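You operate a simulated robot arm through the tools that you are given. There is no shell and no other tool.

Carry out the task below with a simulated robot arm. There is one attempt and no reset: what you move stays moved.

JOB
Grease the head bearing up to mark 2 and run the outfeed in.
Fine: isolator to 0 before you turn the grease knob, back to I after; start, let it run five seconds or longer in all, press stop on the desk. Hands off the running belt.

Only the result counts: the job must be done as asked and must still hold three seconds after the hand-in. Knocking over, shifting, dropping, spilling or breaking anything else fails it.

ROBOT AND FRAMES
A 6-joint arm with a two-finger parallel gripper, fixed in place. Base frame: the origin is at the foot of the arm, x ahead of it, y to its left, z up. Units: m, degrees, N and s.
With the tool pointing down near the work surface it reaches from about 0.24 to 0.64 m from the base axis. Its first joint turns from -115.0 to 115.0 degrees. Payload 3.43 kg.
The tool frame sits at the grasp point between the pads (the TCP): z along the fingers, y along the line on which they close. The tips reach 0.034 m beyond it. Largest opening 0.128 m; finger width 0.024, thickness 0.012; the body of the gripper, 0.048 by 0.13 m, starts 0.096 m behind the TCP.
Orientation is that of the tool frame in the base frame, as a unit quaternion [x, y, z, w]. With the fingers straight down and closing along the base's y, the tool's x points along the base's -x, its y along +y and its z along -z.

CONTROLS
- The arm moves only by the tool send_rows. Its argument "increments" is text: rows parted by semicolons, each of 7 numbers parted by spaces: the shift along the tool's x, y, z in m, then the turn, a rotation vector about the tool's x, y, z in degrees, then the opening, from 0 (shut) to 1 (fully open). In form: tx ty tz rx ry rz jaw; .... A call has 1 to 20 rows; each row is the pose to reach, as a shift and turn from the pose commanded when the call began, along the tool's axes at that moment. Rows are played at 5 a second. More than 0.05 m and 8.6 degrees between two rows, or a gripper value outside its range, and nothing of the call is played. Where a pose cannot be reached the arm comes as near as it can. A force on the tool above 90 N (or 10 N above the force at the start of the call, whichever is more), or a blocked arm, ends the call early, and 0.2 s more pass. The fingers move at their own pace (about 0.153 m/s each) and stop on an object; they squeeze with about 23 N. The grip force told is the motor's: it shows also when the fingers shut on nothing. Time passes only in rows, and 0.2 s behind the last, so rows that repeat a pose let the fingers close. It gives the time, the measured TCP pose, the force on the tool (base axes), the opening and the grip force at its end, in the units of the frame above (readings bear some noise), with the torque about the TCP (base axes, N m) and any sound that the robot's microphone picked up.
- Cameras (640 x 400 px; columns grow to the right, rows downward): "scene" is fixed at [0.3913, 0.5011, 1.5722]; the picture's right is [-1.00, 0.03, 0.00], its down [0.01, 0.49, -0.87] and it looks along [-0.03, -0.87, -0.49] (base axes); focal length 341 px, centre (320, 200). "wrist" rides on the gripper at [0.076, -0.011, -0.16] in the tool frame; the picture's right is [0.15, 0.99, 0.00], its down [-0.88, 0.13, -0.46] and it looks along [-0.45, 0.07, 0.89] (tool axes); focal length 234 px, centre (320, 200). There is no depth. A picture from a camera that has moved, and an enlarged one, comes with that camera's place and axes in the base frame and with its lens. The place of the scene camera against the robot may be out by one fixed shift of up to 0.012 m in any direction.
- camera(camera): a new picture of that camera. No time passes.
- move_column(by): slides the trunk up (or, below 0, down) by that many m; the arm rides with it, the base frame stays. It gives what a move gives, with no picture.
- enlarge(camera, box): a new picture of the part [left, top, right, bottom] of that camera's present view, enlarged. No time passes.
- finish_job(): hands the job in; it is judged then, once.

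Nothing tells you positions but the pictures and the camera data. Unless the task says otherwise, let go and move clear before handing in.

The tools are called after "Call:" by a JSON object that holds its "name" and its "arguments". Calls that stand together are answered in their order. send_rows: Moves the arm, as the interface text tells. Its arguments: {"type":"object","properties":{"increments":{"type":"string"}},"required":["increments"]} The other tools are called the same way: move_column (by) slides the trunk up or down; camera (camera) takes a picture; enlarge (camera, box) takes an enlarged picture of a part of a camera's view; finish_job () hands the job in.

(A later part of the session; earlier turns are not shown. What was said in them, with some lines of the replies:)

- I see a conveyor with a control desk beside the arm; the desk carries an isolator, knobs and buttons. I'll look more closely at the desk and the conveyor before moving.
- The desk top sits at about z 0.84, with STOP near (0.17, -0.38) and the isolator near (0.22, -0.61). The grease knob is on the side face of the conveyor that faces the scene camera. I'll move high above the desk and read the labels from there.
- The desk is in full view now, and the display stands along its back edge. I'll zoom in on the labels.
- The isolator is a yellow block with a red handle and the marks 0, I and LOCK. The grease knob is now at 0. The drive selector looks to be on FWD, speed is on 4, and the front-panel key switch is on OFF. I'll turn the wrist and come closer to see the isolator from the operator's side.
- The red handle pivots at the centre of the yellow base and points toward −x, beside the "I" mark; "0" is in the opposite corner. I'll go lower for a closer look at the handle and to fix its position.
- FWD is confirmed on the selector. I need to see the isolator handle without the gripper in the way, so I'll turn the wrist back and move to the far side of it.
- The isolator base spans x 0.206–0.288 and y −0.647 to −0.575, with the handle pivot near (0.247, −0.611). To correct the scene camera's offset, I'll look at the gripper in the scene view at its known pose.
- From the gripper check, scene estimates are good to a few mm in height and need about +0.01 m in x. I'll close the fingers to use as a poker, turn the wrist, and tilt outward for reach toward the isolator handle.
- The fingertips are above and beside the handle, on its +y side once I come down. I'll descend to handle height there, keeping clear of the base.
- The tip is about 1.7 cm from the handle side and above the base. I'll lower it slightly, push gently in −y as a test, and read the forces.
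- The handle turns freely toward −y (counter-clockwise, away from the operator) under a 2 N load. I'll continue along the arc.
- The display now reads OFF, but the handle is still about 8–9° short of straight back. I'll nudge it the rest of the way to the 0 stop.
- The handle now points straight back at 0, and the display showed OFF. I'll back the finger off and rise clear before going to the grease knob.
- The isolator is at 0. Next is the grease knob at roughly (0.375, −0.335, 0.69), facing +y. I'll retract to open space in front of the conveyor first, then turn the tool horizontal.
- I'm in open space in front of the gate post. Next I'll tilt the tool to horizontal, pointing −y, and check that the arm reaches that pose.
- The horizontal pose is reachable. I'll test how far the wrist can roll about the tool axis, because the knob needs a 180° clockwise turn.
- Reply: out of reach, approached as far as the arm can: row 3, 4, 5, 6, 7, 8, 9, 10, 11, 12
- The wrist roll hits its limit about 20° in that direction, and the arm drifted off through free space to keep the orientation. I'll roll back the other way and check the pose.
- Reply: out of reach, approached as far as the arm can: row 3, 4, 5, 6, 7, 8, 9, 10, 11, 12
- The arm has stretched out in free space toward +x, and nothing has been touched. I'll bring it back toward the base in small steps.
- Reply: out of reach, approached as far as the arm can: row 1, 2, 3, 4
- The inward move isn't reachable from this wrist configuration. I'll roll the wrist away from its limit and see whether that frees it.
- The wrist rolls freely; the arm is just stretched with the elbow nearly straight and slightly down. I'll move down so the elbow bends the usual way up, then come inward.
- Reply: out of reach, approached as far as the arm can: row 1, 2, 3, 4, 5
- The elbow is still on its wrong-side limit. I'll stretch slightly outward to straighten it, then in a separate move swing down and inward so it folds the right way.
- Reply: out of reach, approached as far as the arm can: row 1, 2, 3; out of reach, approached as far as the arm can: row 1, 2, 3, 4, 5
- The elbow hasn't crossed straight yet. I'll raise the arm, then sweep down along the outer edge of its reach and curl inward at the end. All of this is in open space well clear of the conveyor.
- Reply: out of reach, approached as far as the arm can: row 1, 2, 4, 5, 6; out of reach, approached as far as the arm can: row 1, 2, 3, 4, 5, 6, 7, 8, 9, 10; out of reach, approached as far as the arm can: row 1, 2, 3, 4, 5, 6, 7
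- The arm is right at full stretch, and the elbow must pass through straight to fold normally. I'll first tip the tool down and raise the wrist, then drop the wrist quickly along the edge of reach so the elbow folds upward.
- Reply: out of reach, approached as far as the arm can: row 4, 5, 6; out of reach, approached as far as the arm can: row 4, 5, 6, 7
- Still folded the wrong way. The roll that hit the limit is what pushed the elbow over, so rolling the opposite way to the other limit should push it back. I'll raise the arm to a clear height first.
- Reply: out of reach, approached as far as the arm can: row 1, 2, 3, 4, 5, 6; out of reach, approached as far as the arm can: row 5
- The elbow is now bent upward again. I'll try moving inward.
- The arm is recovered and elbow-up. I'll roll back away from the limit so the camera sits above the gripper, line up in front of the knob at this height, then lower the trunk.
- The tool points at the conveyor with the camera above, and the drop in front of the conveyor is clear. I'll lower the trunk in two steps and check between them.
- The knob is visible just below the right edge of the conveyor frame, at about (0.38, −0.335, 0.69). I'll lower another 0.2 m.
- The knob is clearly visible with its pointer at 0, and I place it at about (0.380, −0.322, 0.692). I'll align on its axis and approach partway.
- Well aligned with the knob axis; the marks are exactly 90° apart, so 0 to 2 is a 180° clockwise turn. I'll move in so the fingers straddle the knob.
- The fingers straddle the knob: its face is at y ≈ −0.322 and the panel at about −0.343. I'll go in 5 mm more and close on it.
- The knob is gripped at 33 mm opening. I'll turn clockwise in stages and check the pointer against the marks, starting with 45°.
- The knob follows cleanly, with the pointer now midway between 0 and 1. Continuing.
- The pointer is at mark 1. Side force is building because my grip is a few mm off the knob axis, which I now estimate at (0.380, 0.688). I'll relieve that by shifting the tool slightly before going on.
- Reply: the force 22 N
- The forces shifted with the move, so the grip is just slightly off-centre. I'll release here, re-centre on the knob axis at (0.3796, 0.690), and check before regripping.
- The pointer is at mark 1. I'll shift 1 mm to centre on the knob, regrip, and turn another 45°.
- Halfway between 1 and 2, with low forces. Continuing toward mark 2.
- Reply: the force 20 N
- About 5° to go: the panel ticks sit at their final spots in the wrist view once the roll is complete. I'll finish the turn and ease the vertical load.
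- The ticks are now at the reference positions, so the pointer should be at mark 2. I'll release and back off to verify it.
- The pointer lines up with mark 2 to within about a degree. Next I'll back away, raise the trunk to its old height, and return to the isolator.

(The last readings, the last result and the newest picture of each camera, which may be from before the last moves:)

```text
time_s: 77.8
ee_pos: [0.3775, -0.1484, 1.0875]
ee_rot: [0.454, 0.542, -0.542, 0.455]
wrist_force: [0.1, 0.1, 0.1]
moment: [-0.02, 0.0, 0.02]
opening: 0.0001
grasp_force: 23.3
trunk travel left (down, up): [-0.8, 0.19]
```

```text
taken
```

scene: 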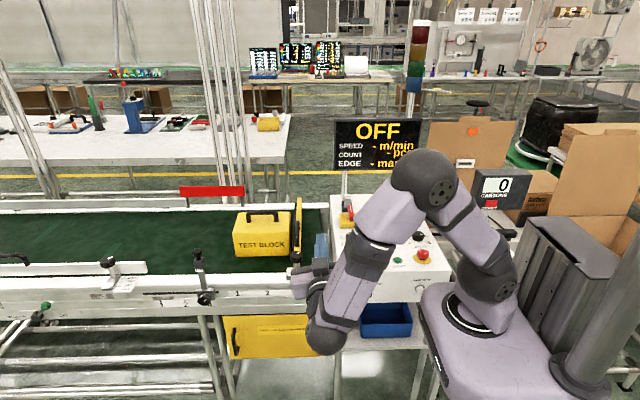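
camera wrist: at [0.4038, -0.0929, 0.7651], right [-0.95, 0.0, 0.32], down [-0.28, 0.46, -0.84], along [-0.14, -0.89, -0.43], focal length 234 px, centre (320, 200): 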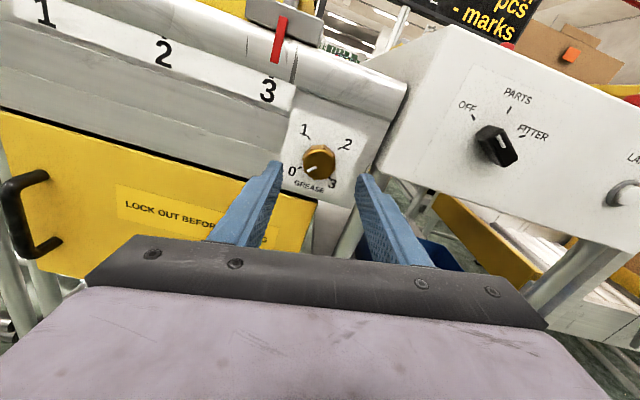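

Call:
{"name": "send_rows", "arguments": {"increments": "-0.0018 0.0022 0 -1.39 7.88 0 0; -0.0036 0.0044 0 -2.78 15.76 0 0; -0.0054 0.0067 0 -4.17 23.64 0 0; -0.0072 0.0089 0 -5.56 31.51 0 0; -0.009 0.0111 0 -6.94 39.39 0 0; -0.0108 0.0133 0 -8.33 47.27 0 0; -0.0126 0.0156 0 -9.72 55.15 0 0; -0.0144 0.0178 0 -11.11 63.03 0 0; -0.0162 0.02 0 -12.15 68.94 0 0; -0.0162 0.02 0 -12.15 68.94 0 0"}}

Call:
{"name": "camera", "arguments": {"camera": "scene"}}

```text
time_s: 80.0
ee_pos: [0.3996, -0.1486, 1.1012]
ee_rot: [0.633, 0.755, -0.132, 0.112]
wrist_force: [0.0, 0.5, -0.1]
moment: [0.01, -0.01, -0.02]
opening: 0.0003
grasp_force: 22.6
trunk travel left (down, up): [-0.8, 0.19]
```

```text
taken
```

scene: 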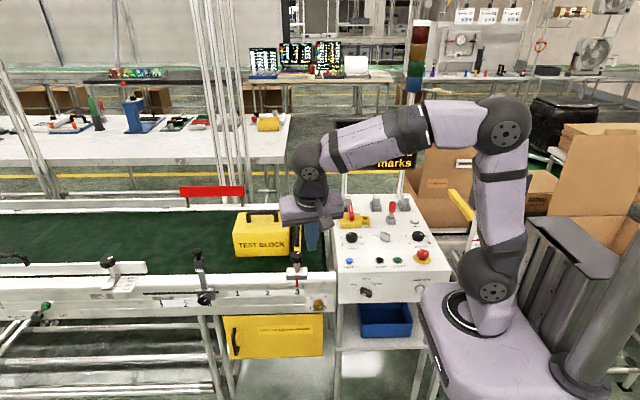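

The arm is back in its earlier configuration. I'll go back above the isolator with the closed finger on the +x side of the handle, to push it from 0 back to I.

Call:
{"name": "send_rows", "arguments": {"increments": "-0.0334 -0.0155 0.0202 0 0 0 0; -0.0669 -0.031 0.0403 0 0 0 0; -0.1003 -0.0465 0.0605 0 0 0 0; -0.1337 -0.062 0.0807 0 0 0 0; -0.1672 -0.0775 0.1008 0 0 0 0; -0.2006 -0.0931 0.121 0 0 0 0; -0.234 -0.1086 0.1412 0 0 0 0; -0.2675 -0.1241 0.1613 0 0 0 0; -0.3009 -0.1396 0.1815 0 0 0 0; -0.3343 -0.1551 0.2017 0 0 0 0; -0.3678 -0.1706 0.2218 0 0 0 0; -0.4012 -0.1861 0.242 0 0 0 0; -0.4012 -0.1861 0.242 0 0 0 0"}}

Call:
{"name": "camera", "arguments": {"camera": "wrist"}}

Call:
{"name": "enlarge", "arguments": {"camera": "scene", "box": [320, 150, 400, 240]}}

```text
time_s: 82.8
ee_pos: [0.2838, -0.6289, 1.0177]
ee_rot: [0.632, 0.755, -0.132, 0.111]
wrist_force: [-0.8, -0.4, -0.3]
moment: [0.03, 0.01, 0.02]
opening: 0.0
grasp_force: 23.6
out of reach, approached as far as the arm can: row 12, 13
trunk travel left (down, up): [-0.8, 0.19]
```

```text
taken
camera wrist: at [0.2603, -0.5071, 1.1437], right [0.95, 0.3, -0.11], down [0.28, -0.64, 0.72], along [0.14, -0.71, -0.69], focal length 234 px, centre (320, 200)
```

wrist: 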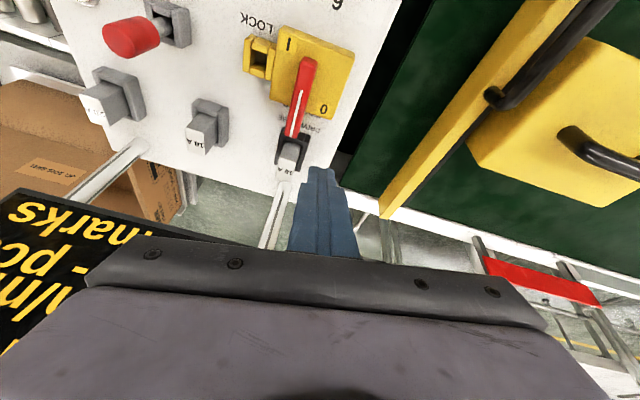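

```text
4.44 times, centred on (360, 195) of scene
camera zoom: at [0.3913, 0.5011, 1.5722], right [-1.0, 0.03, 0.0], down [0.01, 0.49, -0.87], along [-0.03, -0.87, -0.49], focal length 1517 px, centre (142, 222)
```

zoom: 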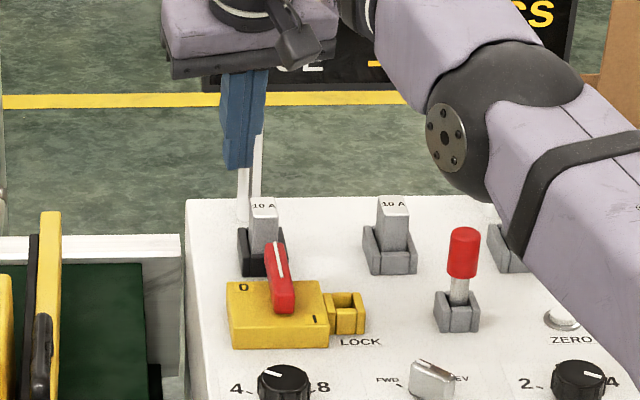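

The arm is close to full stretch at that height. I'll pull back toward the robot first to keep the elbow bent, then descend beside the handle.

Call:
{"name": "send_rows", "arguments": {"increments": "0.0231 0.0041 -0.0086 0 0 0 0; 0.0463 0.0082 -0.0171 0 0 0 0; 0.0463 0.0082 -0.0171 0 0 0 0"}}

Call:
{"name": "camera", "arguments": {"camera": "scene"}}

```text
time_s: 83.6
ee_pos: [0.285, -0.5782, 1.0189]
ee_rot: [0.633, 0.754, -0.132, 0.112]
wrist_force: [0.1, 0.5, 0.1]
moment: [0.02, 0.02, 0.01]
opening: 0.0
grasp_force: 23.0
trunk travel left (down, up): [-0.8, 0.19]
```

```text
taken
```

scene: 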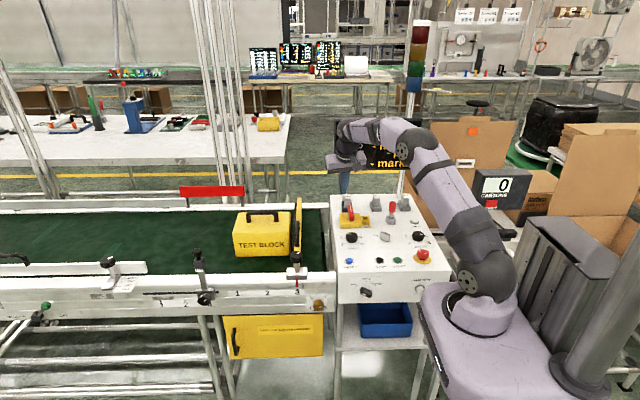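

Call:
{"name": "send_rows", "arguments": {"increments": "0.0093 0.0016 0.0261 0 0 0 0; 0.0187 0.0033 0.0521 0 0 0 0; 0.028 0.005 0.0782 0 0 0 0; 0.0374 0.0066 0.1043 0 0 0 0; 0.0374 0.0066 0.1043 0 0 0 0"}}

Call:
{"name": "enlarge", "arguments": {"camera": "scene", "box": [320, 180, 400, 240]}}

Call:
{"name": "enlarge", "arguments": {"camera": "wrist", "box": [200, 60, 440, 230]}}

```text
time_s: 84.8
ee_pos: [0.2836, -0.5788, 0.9064]
ee_rot: [0.633, 0.754, -0.133, 0.111]
wrist_force: [0.2, -0.3, 0.1]
moment: [-0.01, -0.03, -0.02]
opening: 0.0003
grasp_force: 22.7
trunk travel left (down, up): [-0.8, 0.19]
```

```text
6.67 times, centred on (360, 210) of scene
camera zoom: at [0.3913, 0.5011, 1.5722], right [-1.0, 0.03, 0.0], down [0.01, 0.49, -0.87], along [-0.03, -0.87, -0.49], focal length 2276 px, centre (53, 133)
```

zoom: 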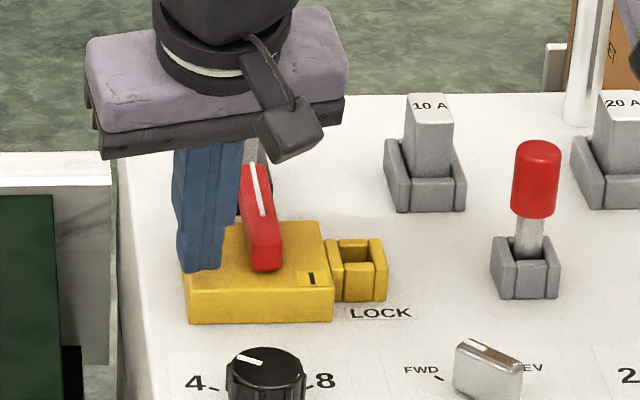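

```text
2.35 times, centred on (320, 145) of wrist
camera zoom: at [0.26, -0.4566, 1.031], right [0.95, 0.3, -0.11], down [0.28, -0.64, 0.72], along [0.14, -0.71, -0.69], focal length 551 px, centre (320, 329)
```

zoom: 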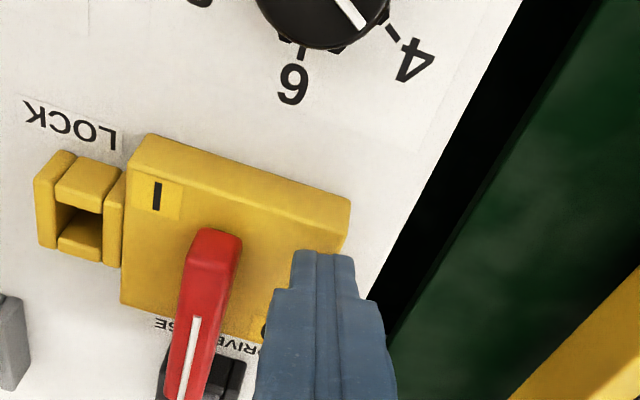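

The finger is in the right spot beside the handle. I'll slide back along its +x side, then check position before pushing.

Call:
{"name": "send_rows", "arguments": {"increments": "-0.017 -0.003 0.0063 0 0 0 0; -0.0339 -0.006 0.0125 0 0 0 0; -0.0509 -0.009 0.0188 0 0 0 0; -0.0509 -0.009 0.0188 0 0 0 0"}}

Call:
{"name": "enlarge", "arguments": {"camera": "scene", "box": [320, 180, 400, 240]}}

```text
time_s: 85.8
ee_pos: [0.2845, -0.6346, 0.9086]
ee_rot: [0.632, 0.755, -0.133, 0.112]
wrist_force: [0.7, 0.3, -0.5]
moment: [0.02, -0.02, 0.0]
opening: 0.0
grasp_force: 23.2
trunk travel left (down, up): [-0.8, 0.19]
```

```text
6.67 times, centred on (360, 210) of scene
camera zoom: at [0.3913, 0.5011, 1.5722], right [-1.0, 0.03, 0.0], down [0.01, 0.49, -0.87], along [-0.03, -0.87, -0.49], focal length 2276 px, centre (53, 133)
```

zoom: 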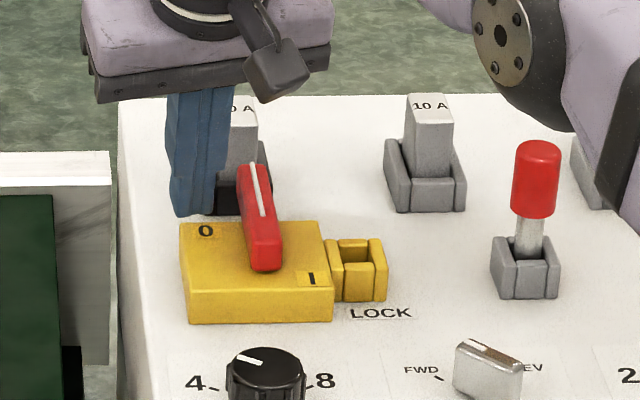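

Call:
{"name": "send_rows", "arguments": {"increments": "0.0022 -0.0123 0 0 0 0 0; -0.0004 -0.0168 0.0012 0 0 0 0; -0.0018 -0.0206 0.0019 0 0 0 0; -0.0029 -0.0259 0.0027 0 0 0 0; -0.0033 -0.031 0.0031 0 0 0 0; -0.0028 -0.0371 0.0034 0 0 0 0; -0.002 -0.042 0.0034 0 0 0 0"}}

Call:
{"name": "enlarge", "arguments": {"camera": "scene", "box": [320, 180, 400, 240]}}

```text
time_s: 87.4
ee_pos: [0.2428, -0.6449, 0.9081]
ee_rot: [0.634, 0.754, -0.134, 0.113]
wrist_force: [0.7, 0.3, 0.0]
moment: [-0.03, 0.02, 0.01]
opening: 0.0
grasp_force: 22.8
trunk travel left (down, up): [-0.8, 0.19]
```

```text
6.67 times, centred on (360, 210) of scene
camera zoom: at [0.3913, 0.5011, 1.5722], right [-1.0, 0.03, 0.0], down [0.01, 0.49, -0.87], along [-0.03, -0.87, -0.49], focal length 2276 px, centre (53, 133)
```

zoom: 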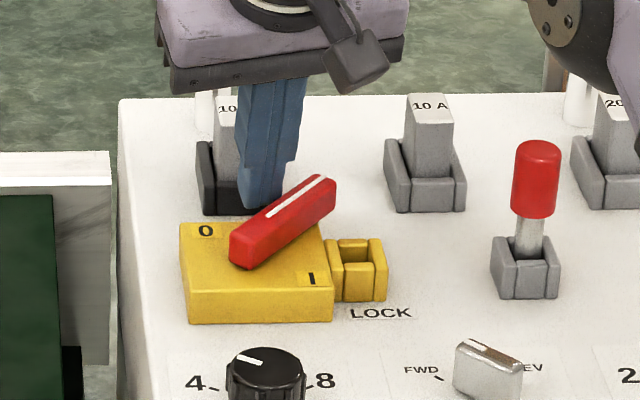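

Call:
{"name": "send_rows", "arguments": {"increments": "0.0048 -0.0107 -0.001 0 0 0 0; 0.0083 -0.0156 -0.002 0 0 0 0; 0.0125 -0.0199 -0.0032 0 0 0 0; 0.0163 -0.0233 -0.0044 0 0 0 0; 0.0191 -0.0271 -0.0051 0 0 0 0; 0.0191 -0.0271 -0.0051 0 0 0 0"}}

Call:
{"name": "enlarge", "arguments": {"camera": "scene", "box": [320, 180, 400, 240]}}

Call:
{"name": "camera", "arguments": {"camera": "scene"}}

```text
time_s: 88.8
ee_pos: [0.2123, -0.6284, 0.9079]
ee_rot: [0.634, 0.754, -0.133, 0.111]
wrist_force: [0.4, -0.1, 0.1]
moment: [0.0, 0.0, 0.03]
opening: 0.0002
grasp_force: 22.7
trunk travel left (down, up): [-0.8, 0.19]
```

```text
6.67 times, centred on (360, 210) of scene
camera zoom: at [0.3913, 0.5011, 1.5722], right [-1.0, 0.03, 0.0], down [0.01, 0.49, -0.87], along [-0.03, -0.87, -0.49], focal length 2276 px, centre (53, 133)
```

zoom: 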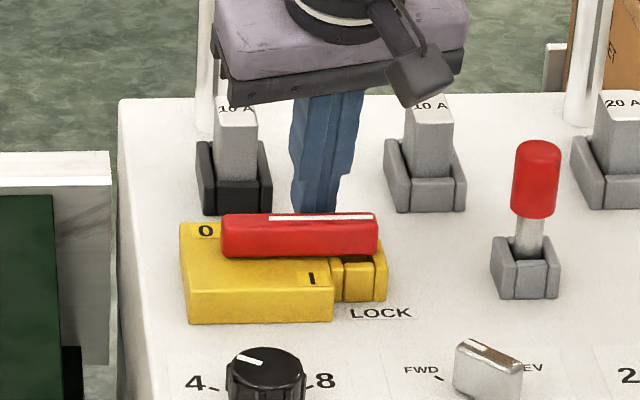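

```text
taken
```

scene: 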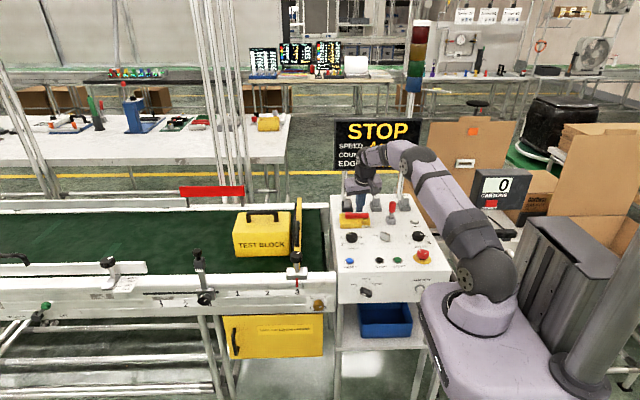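

The handle is back beside I, and the display reads STOP again with power restored. I'll give it a small extra nudge to confirm it's on the stop.

Call:
{"name": "send_rows", "arguments": {"increments": "0.0019 0.0003 -0.0007 0 0 0 0; 0.0037 0.0007 -0.0014 0 0 0 0; 0.0037 0.0007 -0.0014 0 0 0 0"}}

Call:
{"name": "enlarge", "arguments": {"camera": "scene", "box": [325, 185, 435, 255]}}

```text
time_s: 89.6
ee_pos: [0.2139, -0.6268, 0.9069]
ee_rot: [0.633, 0.754, -0.134, 0.113]
wrist_force: [-1.8, -9.1, -0.3]
moment: [-0.19, 0.06, -0.06]
opening: 0.0
grasp_force: 23.2
trunk travel left (down, up): [-0.8, 0.19]
```

```text
5.71 times, centred on (380, 220) of scene
camera zoom: at [0.3913, 0.5011, 1.5722], right [-1.0, 0.03, 0.0], down [0.01, 0.49, -0.87], along [-0.03, -0.87, -0.49], focal length 1951 px, centre (-23, 86)
```

zoom: 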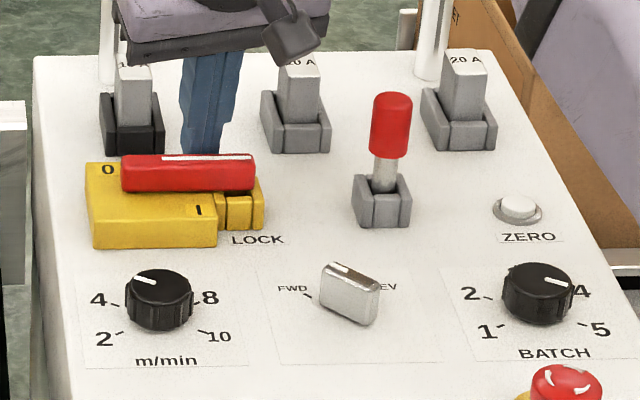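

The handle is on its stop at I (9 N reaction), and the view matches the original picture. I'll back off and rise, and before starting I'll check how the test block sits against the gate.

Call:
{"name": "send_rows", "arguments": {"increments": "-0.0074 -0.0013 0.0027 0 0 0 0; -0.0175 -0.003 -0.0255 0 0 0 0; -0.031 -0.005 -0.063 0 0 0 0; -0.02 -0.003 -0.1 0 0 0 0; -0.02 -0.003 -0.1 0 0 0 0"}}

Call:
{"name": "enlarge", "arguments": {"camera": "scene", "box": [225, 190, 315, 270]}}

Call:
{"name": "enlarge", "arguments": {"camera": "scene", "box": [320, 105, 430, 185]}}

```text
time_s: 90.8
ee_pos: [0.2145, -0.6102, 1.0073]
ee_rot: [0.633, 0.755, -0.132, 0.11]
wrist_force: [-0.8, 0.0, 0.1]
moment: [0.03, -0.01, -0.01]
opening: 0.0001
grasp_force: 22.6
trunk travel left (down, up): [-0.8, 0.19]
```

```text
5.00 times, centred on (270, 230) of scene
camera zoom: at [0.3913, 0.5011, 1.5722], right [-1.0, 0.03, 0.0], down [0.01, 0.49, -0.87], along [-0.03, -0.87, -0.49], focal length 1707 px, centre (570, 50)
```

zoom: 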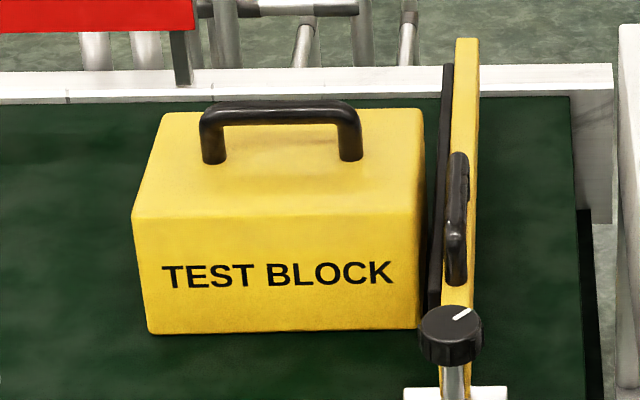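

```text
5.00 times, centred on (375, 145) of scene
camera zoom: at [0.3913, 0.5011, 1.5722], right [-1.0, 0.03, 0.0], down [0.01, 0.49, -0.87], along [-0.03, -0.87, -0.49], focal length 1707 px, centre (45, 475)
```

zoom: 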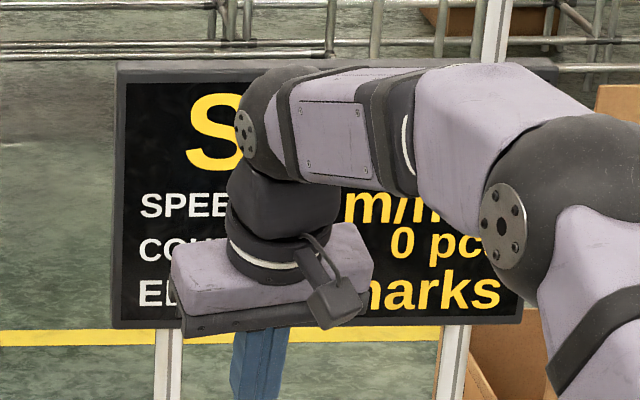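

The block already rests against the gate's padded stop, so a forward-running belt will not carry it off. I'll move above the START button with the tool vertical.

Call:
{"name": "send_rows", "arguments": {"increments": "0.0386 -0.0099 -0.012 -0.7 3.9 0 0; 0.0772 -0.0197 -0.0239 -1.4 7.9 0 0; 0.1158 -0.0296 -0.0359 -2.1 11.8 0 0; 0.1544 -0.0395 -0.0479 -2.8 15.8 0 0; 0.193 -0.0493 -0.0598 -3.47 19.7 0 0; 0.2316 -0.0592 -0.0718 -3.47 19.7 0 0; 0.2316 -0.0592 -0.0718 -3.47 19.7 0 0"}}

Call:
{"name": "camera", "arguments": {"camera": "wrist"}}

Call:
{"name": "camera", "arguments": {"camera": "scene"}}

```text
time_s: 92.4
ee_pos: [0.1129, -0.379, 1.0]
ee_rot: [0.642, 0.766, 0.001, 0.0]
wrist_force: [-1.1, -0.1, -0.2]
moment: [-0.03, -0.03, 0.01]
opening: 0.0
grasp_force: 22.8
trunk travel left (down, up): [-0.8, 0.19]
```

```text
taken
camera wrist: at [0.0899, -0.3083, 1.16], right [0.95, 0.32, 0.0], down [0.28, -0.84, 0.45], along [0.14, -0.43, -0.89], focal length 234 px, centre (320, 200)
```

wrist: 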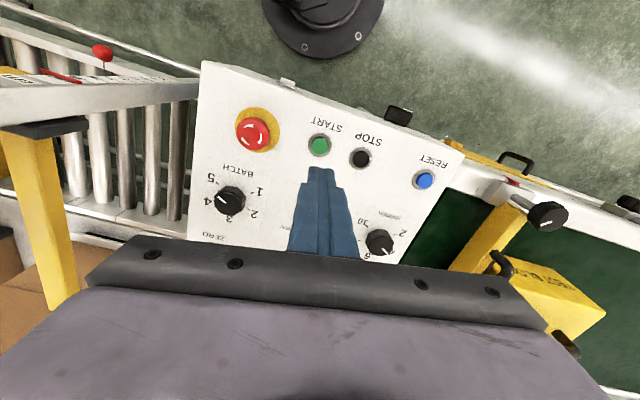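

```text
taken
```

scene: 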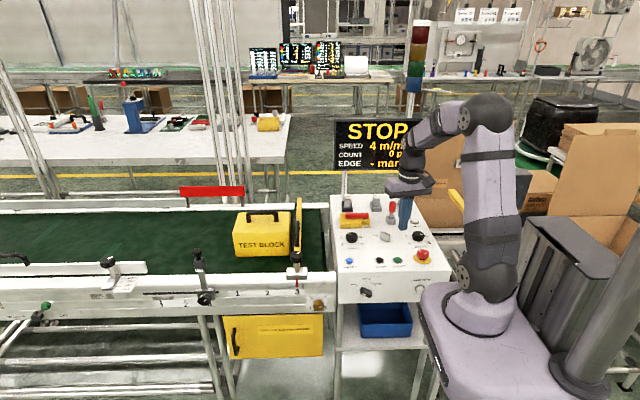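

Call:
{"name": "enlarge", "arguments": {"camera": "wrist", "box": [270, 110, 390, 200]}}

Call:
{"name": "enlarge", "arguments": {"camera": "scene", "box": [320, 110, 440, 185]}}

```text
4.44 times, centred on (330, 155) of wrist
camera zoom: at [0.0899, -0.3083, 1.16], right [0.95, 0.32, 0.0], down [0.28, -0.84, 0.45], along [0.14, -0.43, -0.89], focal length 1041 px, centre (276, 400)
```

zoom: 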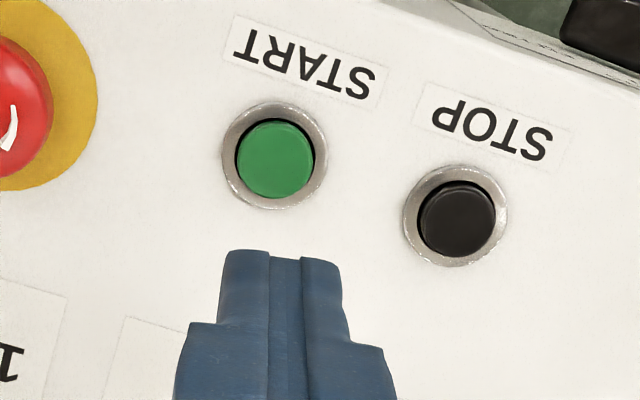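

```text
5.33 times, centred on (380, 148) of scene
camera zoom: at [0.3913, 0.5011, 1.5722], right [-1.0, 0.03, 0.0], down [0.01, 0.49, -0.87], along [-0.03, -0.87, -0.49], focal length 1820 px, centre (0, 480)
```

zoom: 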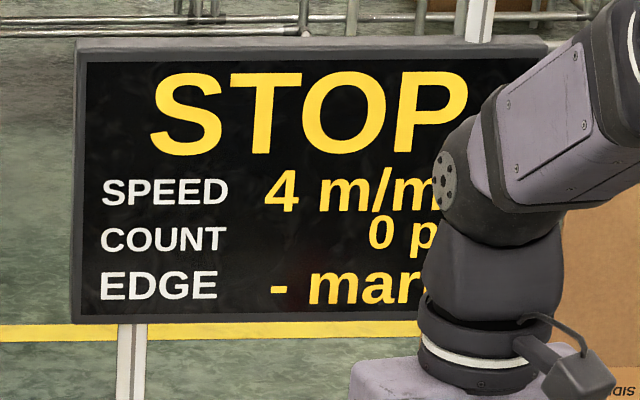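

START is at (0.115, −0.381) and STOP at (0.174, −0.381), and the tip is directly above START. I'll lower close to the button first.

Call:
{"name": "send_rows", "arguments": {"increments": "0 0.001 0.04 0 0 0 0; 0 0.001 0.08 0 0 0 0; 0 0.001 0.1 0 0 0 0; 0 0.001 0.106 0 0 0 0; 0 0.001 0.106 0 0 0 0"}}

Call:
{"name": "enlarge", "arguments": {"camera": "scene", "box": [365, 220, 425, 275]}}

Call:
{"name": "enlarge", "arguments": {"camera": "wrist", "box": [270, 110, 390, 200]}}

```text
time_s: 93.6
ee_pos: [0.1166, -0.3814, 0.8962]
ee_rot: [0.643, 0.766, -0.001, 0.0]
wrist_force: [0.1, -0.1, 0.3]
moment: [0.0, 0.04, 0.03]
opening: 0.0001
grasp_force: 23.2
trunk travel left (down, up): [-0.8, 0.19]
```

```text
7.27 times, centred on (395, 248) of scene
camera zoom: at [0.3913, 0.5011, 1.5722], right [-1.0, 0.03, 0.0], down [0.01, 0.49, -0.87], along [-0.03, -0.87, -0.49], focal length 2482 px, centre (-226, -146)
```

zoom: 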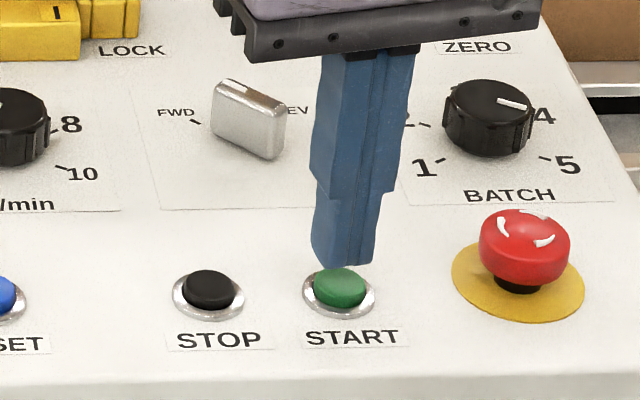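

```text
4.44 times, centred on (330, 155) of wrist
camera zoom: at [0.0927, -0.3093, 1.056], right [0.95, 0.32, 0.0], down [0.28, -0.84, 0.46], along [0.14, -0.43, -0.89], focal length 1041 px, centre (276, 400)
```

zoom: 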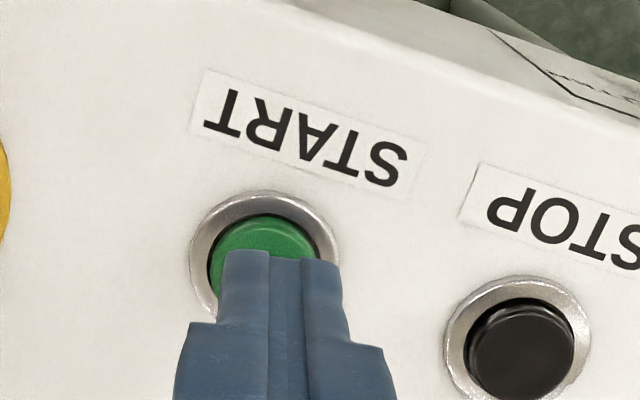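

Call:
{"name": "send_rows", "arguments": {"increments": "0 -0.001 0.005 0 0 0 0; 0 -0.001 0.009 0 0 0 0; 0 -0.001 0.012 0 0 0 0; 0 -0.001 0.012 0 0 0 0"}}

Call:
{"name": "camera", "arguments": {"camera": "scene"}}

Call:
{"name": "enlarge", "arguments": {"camera": "scene", "box": [365, 220, 425, 275]}}

```text
time_s: 94.6
ee_pos: [0.1153, -0.381, 0.8844]
ee_rot: [0.642, 0.766, 0.0, 0.001]
wrist_force: [0.8, 0.3, -0.9]
moment: [0.03, -0.02, -0.02]
opening: 0.0
grasp_force: 23.6
trunk travel left (down, up): [-0.8, 0.19]
```

```text
taken
```

scene: 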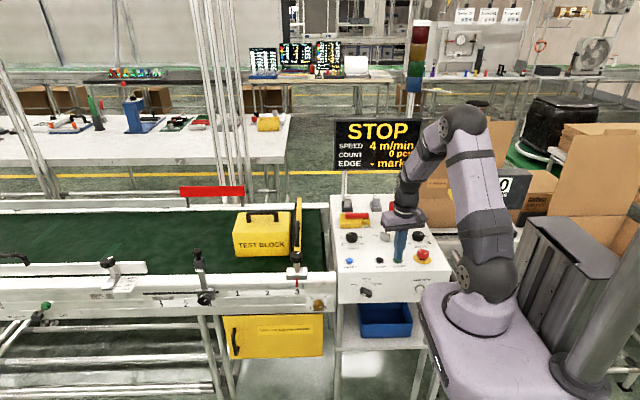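

```text
7.27 times, centred on (395, 248) of scene
camera zoom: at [0.3913, 0.5011, 1.5722], right [-1.0, 0.03, 0.0], down [0.01, 0.49, -0.87], along [-0.03, -0.87, -0.49], focal length 2482 px, centre (-226, -146)
```

zoom: 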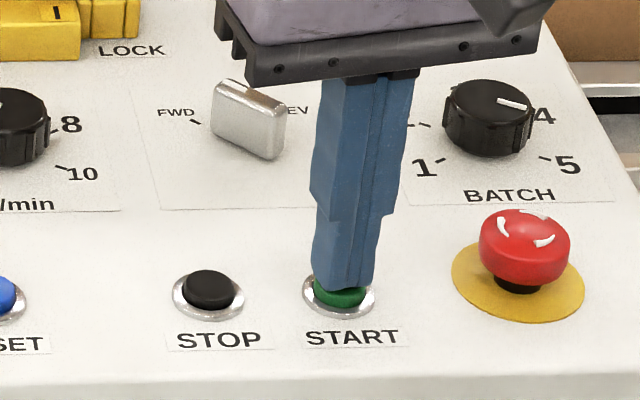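

Call:
{"name": "send_rows", "arguments": {"increments": "0.003 0.0005 0.002 0 0 0 0; 0.003 0.0005 0.004 0 0 0 0; 0.003 0.0005 0.006 0 0 0 0"}}

Call:
{"name": "camera", "arguments": {"camera": "scene"}}

Call:
{"name": "enlarge", "arguments": {"camera": "scene", "box": [365, 220, 425, 275]}}

```text
time_s: 95.4
ee_pos: [0.1165, -0.377, 0.8788]
ee_rot: [0.643, 0.766, -0.001, 0.002]
wrist_force: [-0.5, -0.1, 11.4]
moment: [-0.07, 0.04, -0.01]
opening: 0.0001
grasp_force: 23.0
trunk travel left (down, up): [-0.8, 0.19]
heard: click
```

```text
taken
```

scene: 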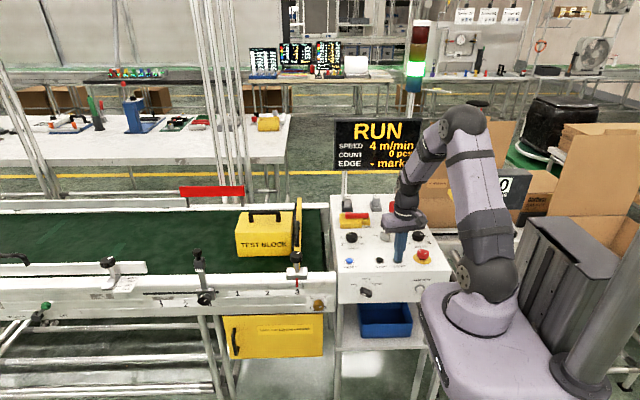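

```text
7.27 times, centred on (395, 248) of scene
camera zoom: at [0.3913, 0.5011, 1.5722], right [-1.0, 0.03, 0.0], down [0.01, 0.49, -0.87], along [-0.03, -0.87, -0.49], focal length 2482 px, centre (-226, -146)
```

zoom: 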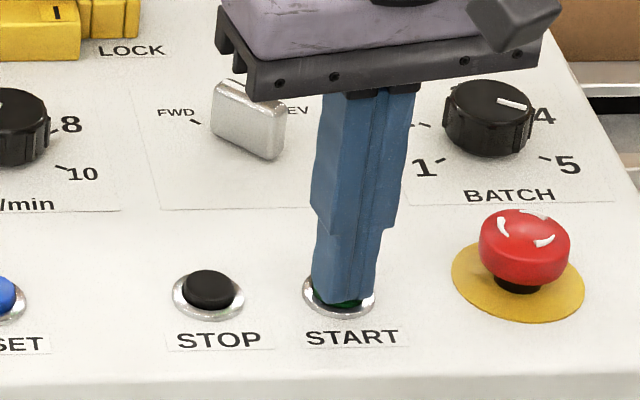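

The belt is running: the display shows RUN with a green lamp, and I heard a click. Time only passes with my moves, so I'll check the block and gate now.

Call:
{"name": "enlarge", "arguments": {"camera": "scene", "box": [225, 190, 315, 270]}}

Call:
{"name": "enlarge", "arguments": {"camera": "scene", "box": [320, 110, 440, 185]}}

```text
5.00 times, centred on (270, 230) of scene
camera zoom: at [0.3913, 0.5011, 1.5722], right [-1.0, 0.03, 0.0], down [0.01, 0.49, -0.87], along [-0.03, -0.87, -0.49], focal length 1707 px, centre (570, 50)
```

zoom: 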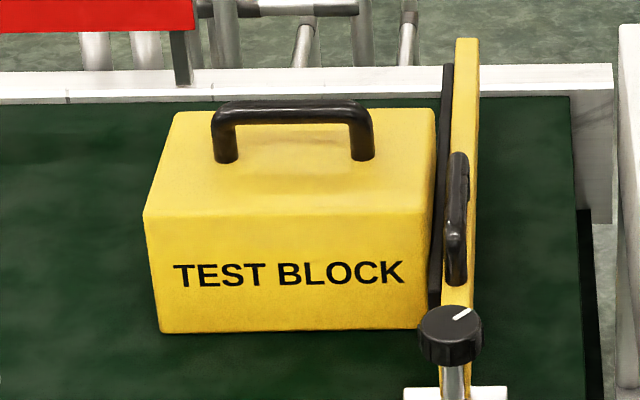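

```text
5.33 times, centred on (380, 148) of scene
camera zoom: at [0.3913, 0.5011, 1.5722], right [-1.0, 0.03, 0.0], down [0.01, 0.49, -0.87], along [-0.03, -0.87, -0.49], focal length 1820 px, centre (0, 480)
```

zoom: 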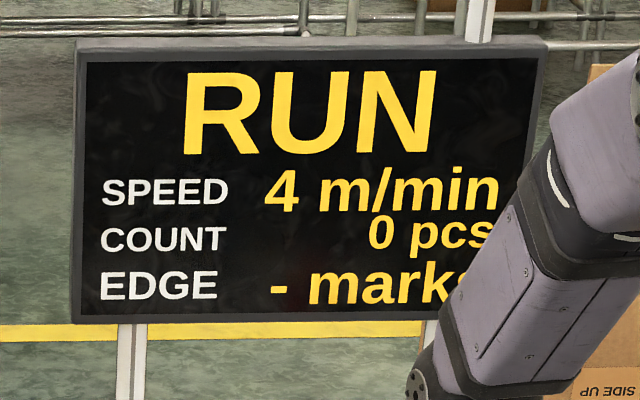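

The belt moves toward the gate and has taken the block the last few mm onto its stop. I'll lift off START and move above STOP.

Call:
{"name": "send_rows", "arguments": {"increments": "0 0 -0.022 0 0 0 0; -0.0051 0.0288 -0.022 0 0 0 0; -0.0102 0.0576 -0.022 0 0 0 0; -0.0102 0.0576 -0.022 0 0 0 0"}}

Call:
{"name": "enlarge", "arguments": {"camera": "scene", "box": [225, 190, 315, 270]}}

Call:
{"name": "enlarge", "arguments": {"camera": "scene", "box": [365, 220, 425, 275]}}

Call:
{"name": "camera", "arguments": {"camera": "scene"}}

```text
time_s: 96.4
ee_pos: [0.174, -0.3782, 0.9008]
ee_rot: [0.643, 0.766, -0.001, -0.001]
wrist_force: [-0.6, -0.9, -0.8]
moment: [0.0, 0.01, 0.03]
opening: 0.0
grasp_force: 22.7
trunk travel left (down, up): [-0.8, 0.19]
```

```text
5.00 times, centred on (270, 230) of scene
camera zoom: at [0.3913, 0.5011, 1.5722], right [-1.0, 0.03, 0.0], down [0.01, 0.49, -0.87], along [-0.03, -0.87, -0.49], focal length 1707 px, centre (570, 50)
```

zoom: 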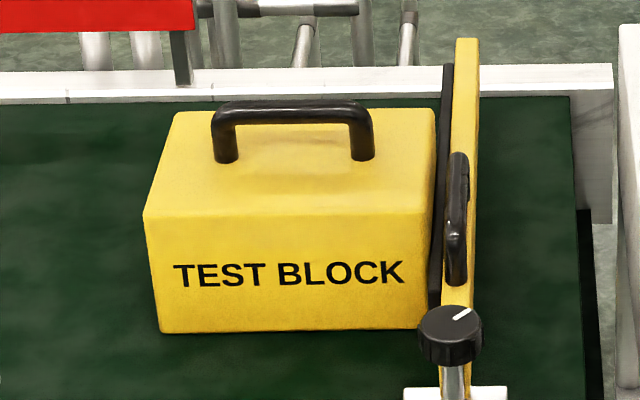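

```text
7.27 times, centred on (395, 248) of scene
camera zoom: at [0.3913, 0.5011, 1.5722], right [-1.0, 0.03, 0.0], down [0.01, 0.49, -0.87], along [-0.03, -0.87, -0.49], focal length 2482 px, centre (-226, -146)
```

zoom: 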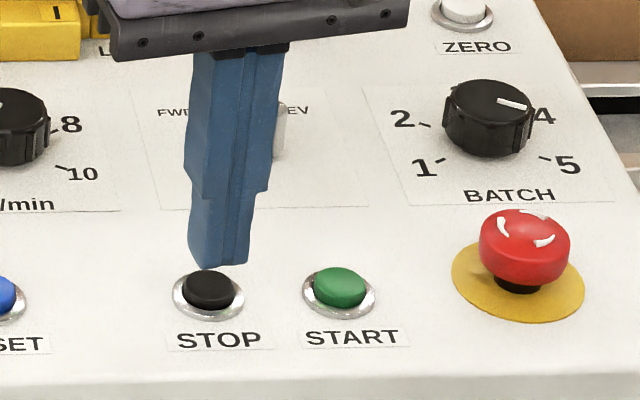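

```text
taken
```

scene: 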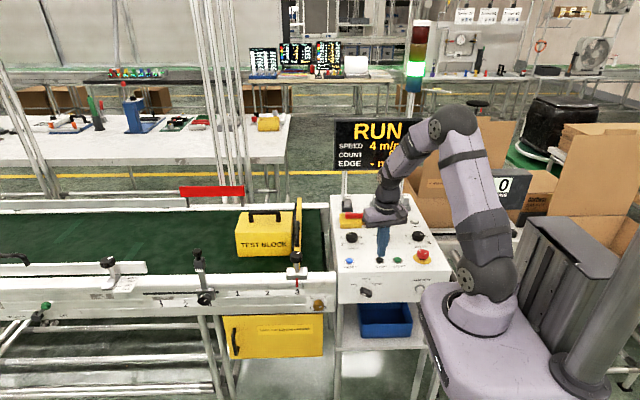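

The block is held steady by the gate while the belt slides under it. I'll check alignment over STOP before waiting out the run.

Call:
{"name": "enlarge", "arguments": {"camera": "wrist", "box": [270, 110, 390, 200]}}

```text
4.44 times, centred on (330, 155) of wrist
camera zoom: at [0.1497, -0.3066, 1.0597], right [0.95, 0.32, 0.0], down [0.28, -0.84, 0.46], along [0.14, -0.43, -0.89], focal length 1041 px, centre (276, 400)
```

zoom: 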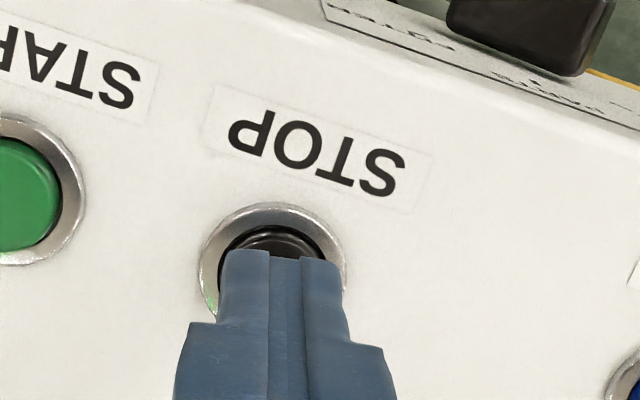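

Alignment over STOP is good. I'll hold still above the button while the belt runs.

Call:
{"name": "send_rows", "arguments": {"increments": "0 0 0 0 0 0 0; 0 0 0 0 0 0 0; 0 0 0 0 0 0 0; 0 0 0 0 0 0 0; 0 0 0 0 0 0 0; 0 0 0 0 0 0 0; 0 0 0 0 0 0 0; 0 0 0 0 0 0 0; 0 0 0 0 0 0 0; 0 0 0 0 0 0 0; 0 0 0 0 0 0 0; 0 0 0 0 0 0 0; 0 0 0 0 0 0 0; 0 0 0 0 0 0 0; 0 0 0 0 0 0 0; 0 0 0 0 0 0 0; 0 0 0 0 0 0 0; 0 0 0 0 0 0 0; 0 0 0 0 0 0 0; 0 0 0 0 0 0 0"}}

Call:
{"name": "camera", "arguments": {"camera": "scene"}}

Call:
{"name": "enlarge", "arguments": {"camera": "scene", "box": [225, 190, 315, 270]}}

```text
time_s: 100.6
ee_pos: [0.1738, -0.3773, 0.9001]
ee_rot: [0.642, 0.766, 0.0, 0.0]
wrist_force: [-0.1, -0.3, 0.2]
moment: [-0.01, 0.01, 0.0]
opening: 0.0001
grasp_force: 23.4
trunk travel left (down, up): [-0.8, 0.19]
```

```text
taken
```

scene: 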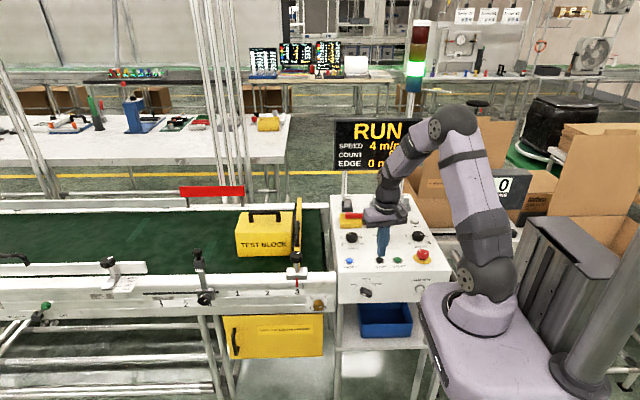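

```text
5.00 times, centred on (270, 230) of scene
camera zoom: at [0.3913, 0.5011, 1.5722], right [-1.0, 0.03, 0.0], down [0.01, 0.49, -0.87], along [-0.03, -0.87, -0.49], focal length 1707 px, centre (570, 50)
```

zoom: 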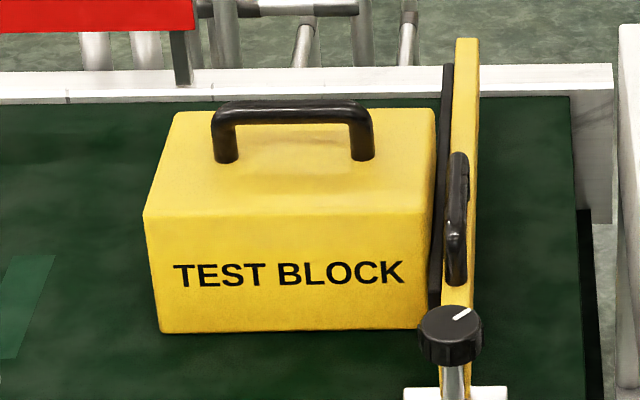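

About 5.2 s of running so far, with the block steady. I'll wait a moment more and then press STOP.

Call:
{"name": "send_rows", "arguments": {"increments": "0 0 0 0 0 0 0; 0 0 0 0 0 0 0; 0 0 0 0 0 0 0; 0 0 0.01 0 0 0 0; 0 0 0.016 0 0 0 0; 0 0 0.019 0 0 0 0; 0 0 0.021 0 0 0 0; 0 0 0.0225 0 0 0 0; 0 0 0.0225 0 0 0 0"}}

Call:
{"name": "camera", "arguments": {"camera": "scene"}}

Call:
{"name": "enlarge", "arguments": {"camera": "scene", "box": [365, 220, 425, 275]}}

```text
time_s: 102.6
ee_pos: [0.1747, -0.3777, 0.8784]
ee_rot: [0.643, 0.766, -0.002, 0.002]
wrist_force: [1.5, 0.8, 24.0]
moment: [-0.08, -0.07, 0.02]
opening: 0.0
grasp_force: 23.0
trunk travel left (down, up): [-0.8, 0.19]
heard: click
```

```text
taken
```

scene: 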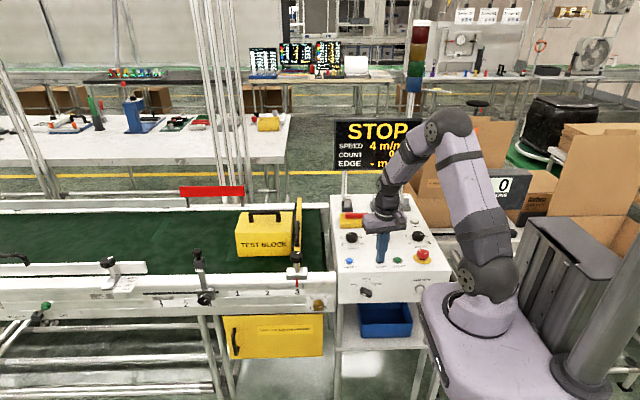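

```text
7.27 times, centred on (395, 248) of scene
camera zoom: at [0.3913, 0.5011, 1.5722], right [-1.0, 0.03, 0.0], down [0.01, 0.49, -0.87], along [-0.03, -0.87, -0.49], focal length 2482 px, centre (-226, -146)
```

zoom: 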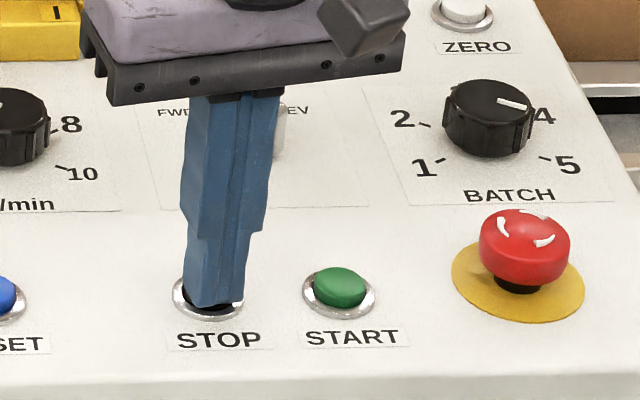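

STOP registered with a click; the display reads STOP and the green lamp is off after about 6.5 s of running. I'll lift clear and do a last check.

Call:
{"name": "send_rows", "arguments": {"increments": "0 0 -0.03 0 0 0 0; 0 0 -0.07 0 0 0 0; 0 0 -0.11 0 0 0 0; 0 0 -0.15 0 0 0 0; 0.03 0 -0.18 0 0 0 0; 0.06 0 -0.2 0 0 0 0; 0.06 0 -0.2 0 0 0 0"}}

Call:
{"name": "camera", "arguments": {"camera": "scene"}}

Call:
{"name": "enlarge", "arguments": {"camera": "scene", "box": [325, 185, 435, 305]}}

Call:
{"name": "enlarge", "arguments": {"camera": "scene", "box": [300, 285, 340, 320]}}

Call:
{"name": "enlarge", "arguments": {"camera": "scene", "box": [320, 110, 440, 185]}}

```text
time_s: 104.2
ee_pos: [0.1652, -0.3187, 1.077]
ee_rot: [0.642, 0.766, 0.0, 0.0]
wrist_force: [0.0, 0.2, -0.3]
moment: [0.01, 0.01, -0.01]
opening: 0.0002
grasp_force: 23.0
trunk travel left (down, up): [-0.8, 0.19]
```

```text
taken
```

scene: 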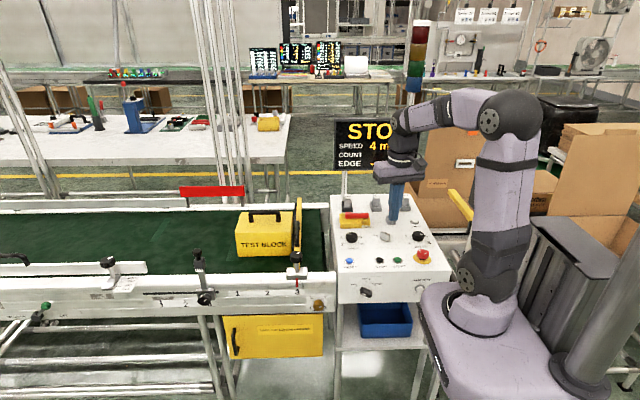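

```text
3.33 times, centred on (380, 245) of scene
camera zoom: at [0.3913, 0.5011, 1.5722], right [-1.0, 0.03, 0.0], down [0.01, 0.49, -0.87], along [-0.03, -0.87, -0.49], focal length 1138 px, centre (120, 50)
```

zoom: 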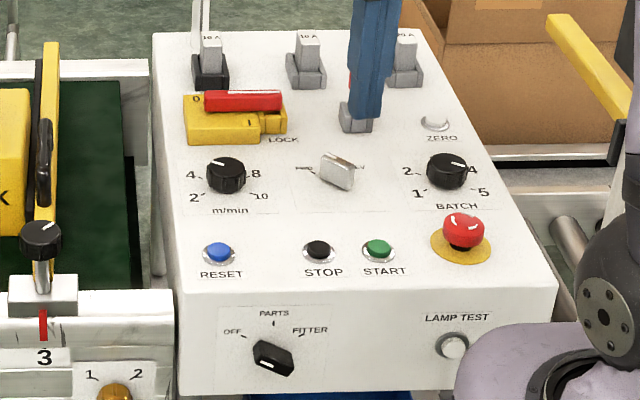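

```text
11.43 times, centred on (320, 302) of scene
camera zoom: at [0.3913, 0.5011, 1.5722], right [-1.0, 0.03, 0.0], down [0.01, 0.49, -0.87], along [-0.03, -0.87, -0.49], focal length 3901 px, centre (320, -971)
```

zoom: 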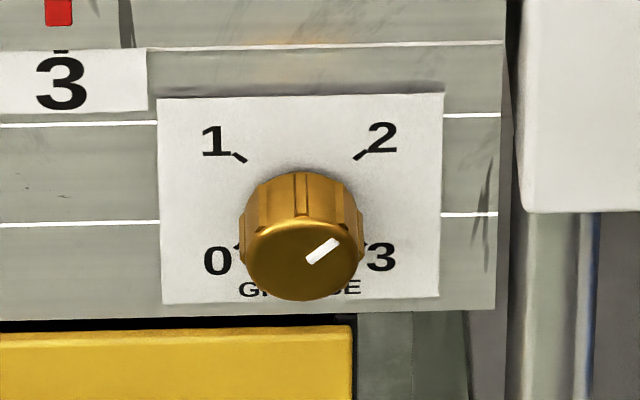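

```text
5.33 times, centred on (380, 148) of scene
camera zoom: at [0.3913, 0.5011, 1.5722], right [-1.0, 0.03, 0.0], down [0.01, 0.49, -0.87], along [-0.03, -0.87, -0.49], focal length 1820 px, centre (0, 480)
```

zoom: 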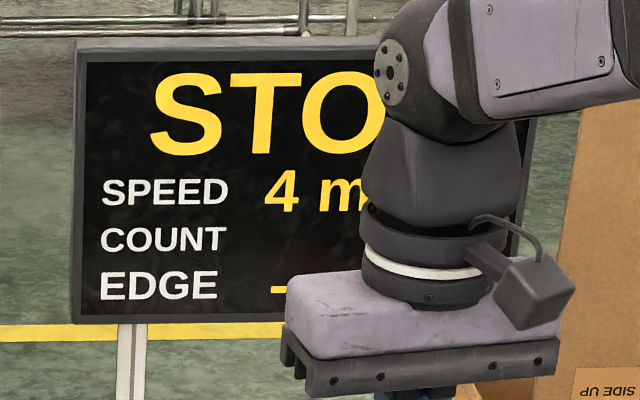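

The grease pointer is on mark 2, the isolator is at I, the display shows STOP, and the block rests on its gate. The arm is clear and touching nothing, so I'm handing in.

Call:
{"name": "finish_job", "arguments": {}}

```text
The job is handed in.
```

The head bearing is greased to mark 2 and the outfeed has been run in. I've handed the job in, but no verdict came back with it.

- **Isolator:** I turned it to 0 before touching the grease knob, and the display read OFF. Afterwards I turned it back to I, and the display read STOP again.
- **Grease knob:** I turned it clockwise from 0 through 1 to 2. The pointer lines up with mark 2 to within about two degrees.
- **Run-in:** I pressed START, and the display showed RUN with the green lamp on. The belt ran for about 6.5 seconds, then I pressed STOP on the desk. The display now reads STOP and the lamp is off. The arm stayed off the belt.
- **Test block:** When the belt started it carried the block about 8 mm onto the gate's stop. The block stayed there for the rest of the run, and I didn't touch it.
- **Arm:** Before the grease turn, a wrist-roll test hit a joint limit and the arm drifted out into open space. It touched nothing and I brought it back. At hand-in it was clear of everything.
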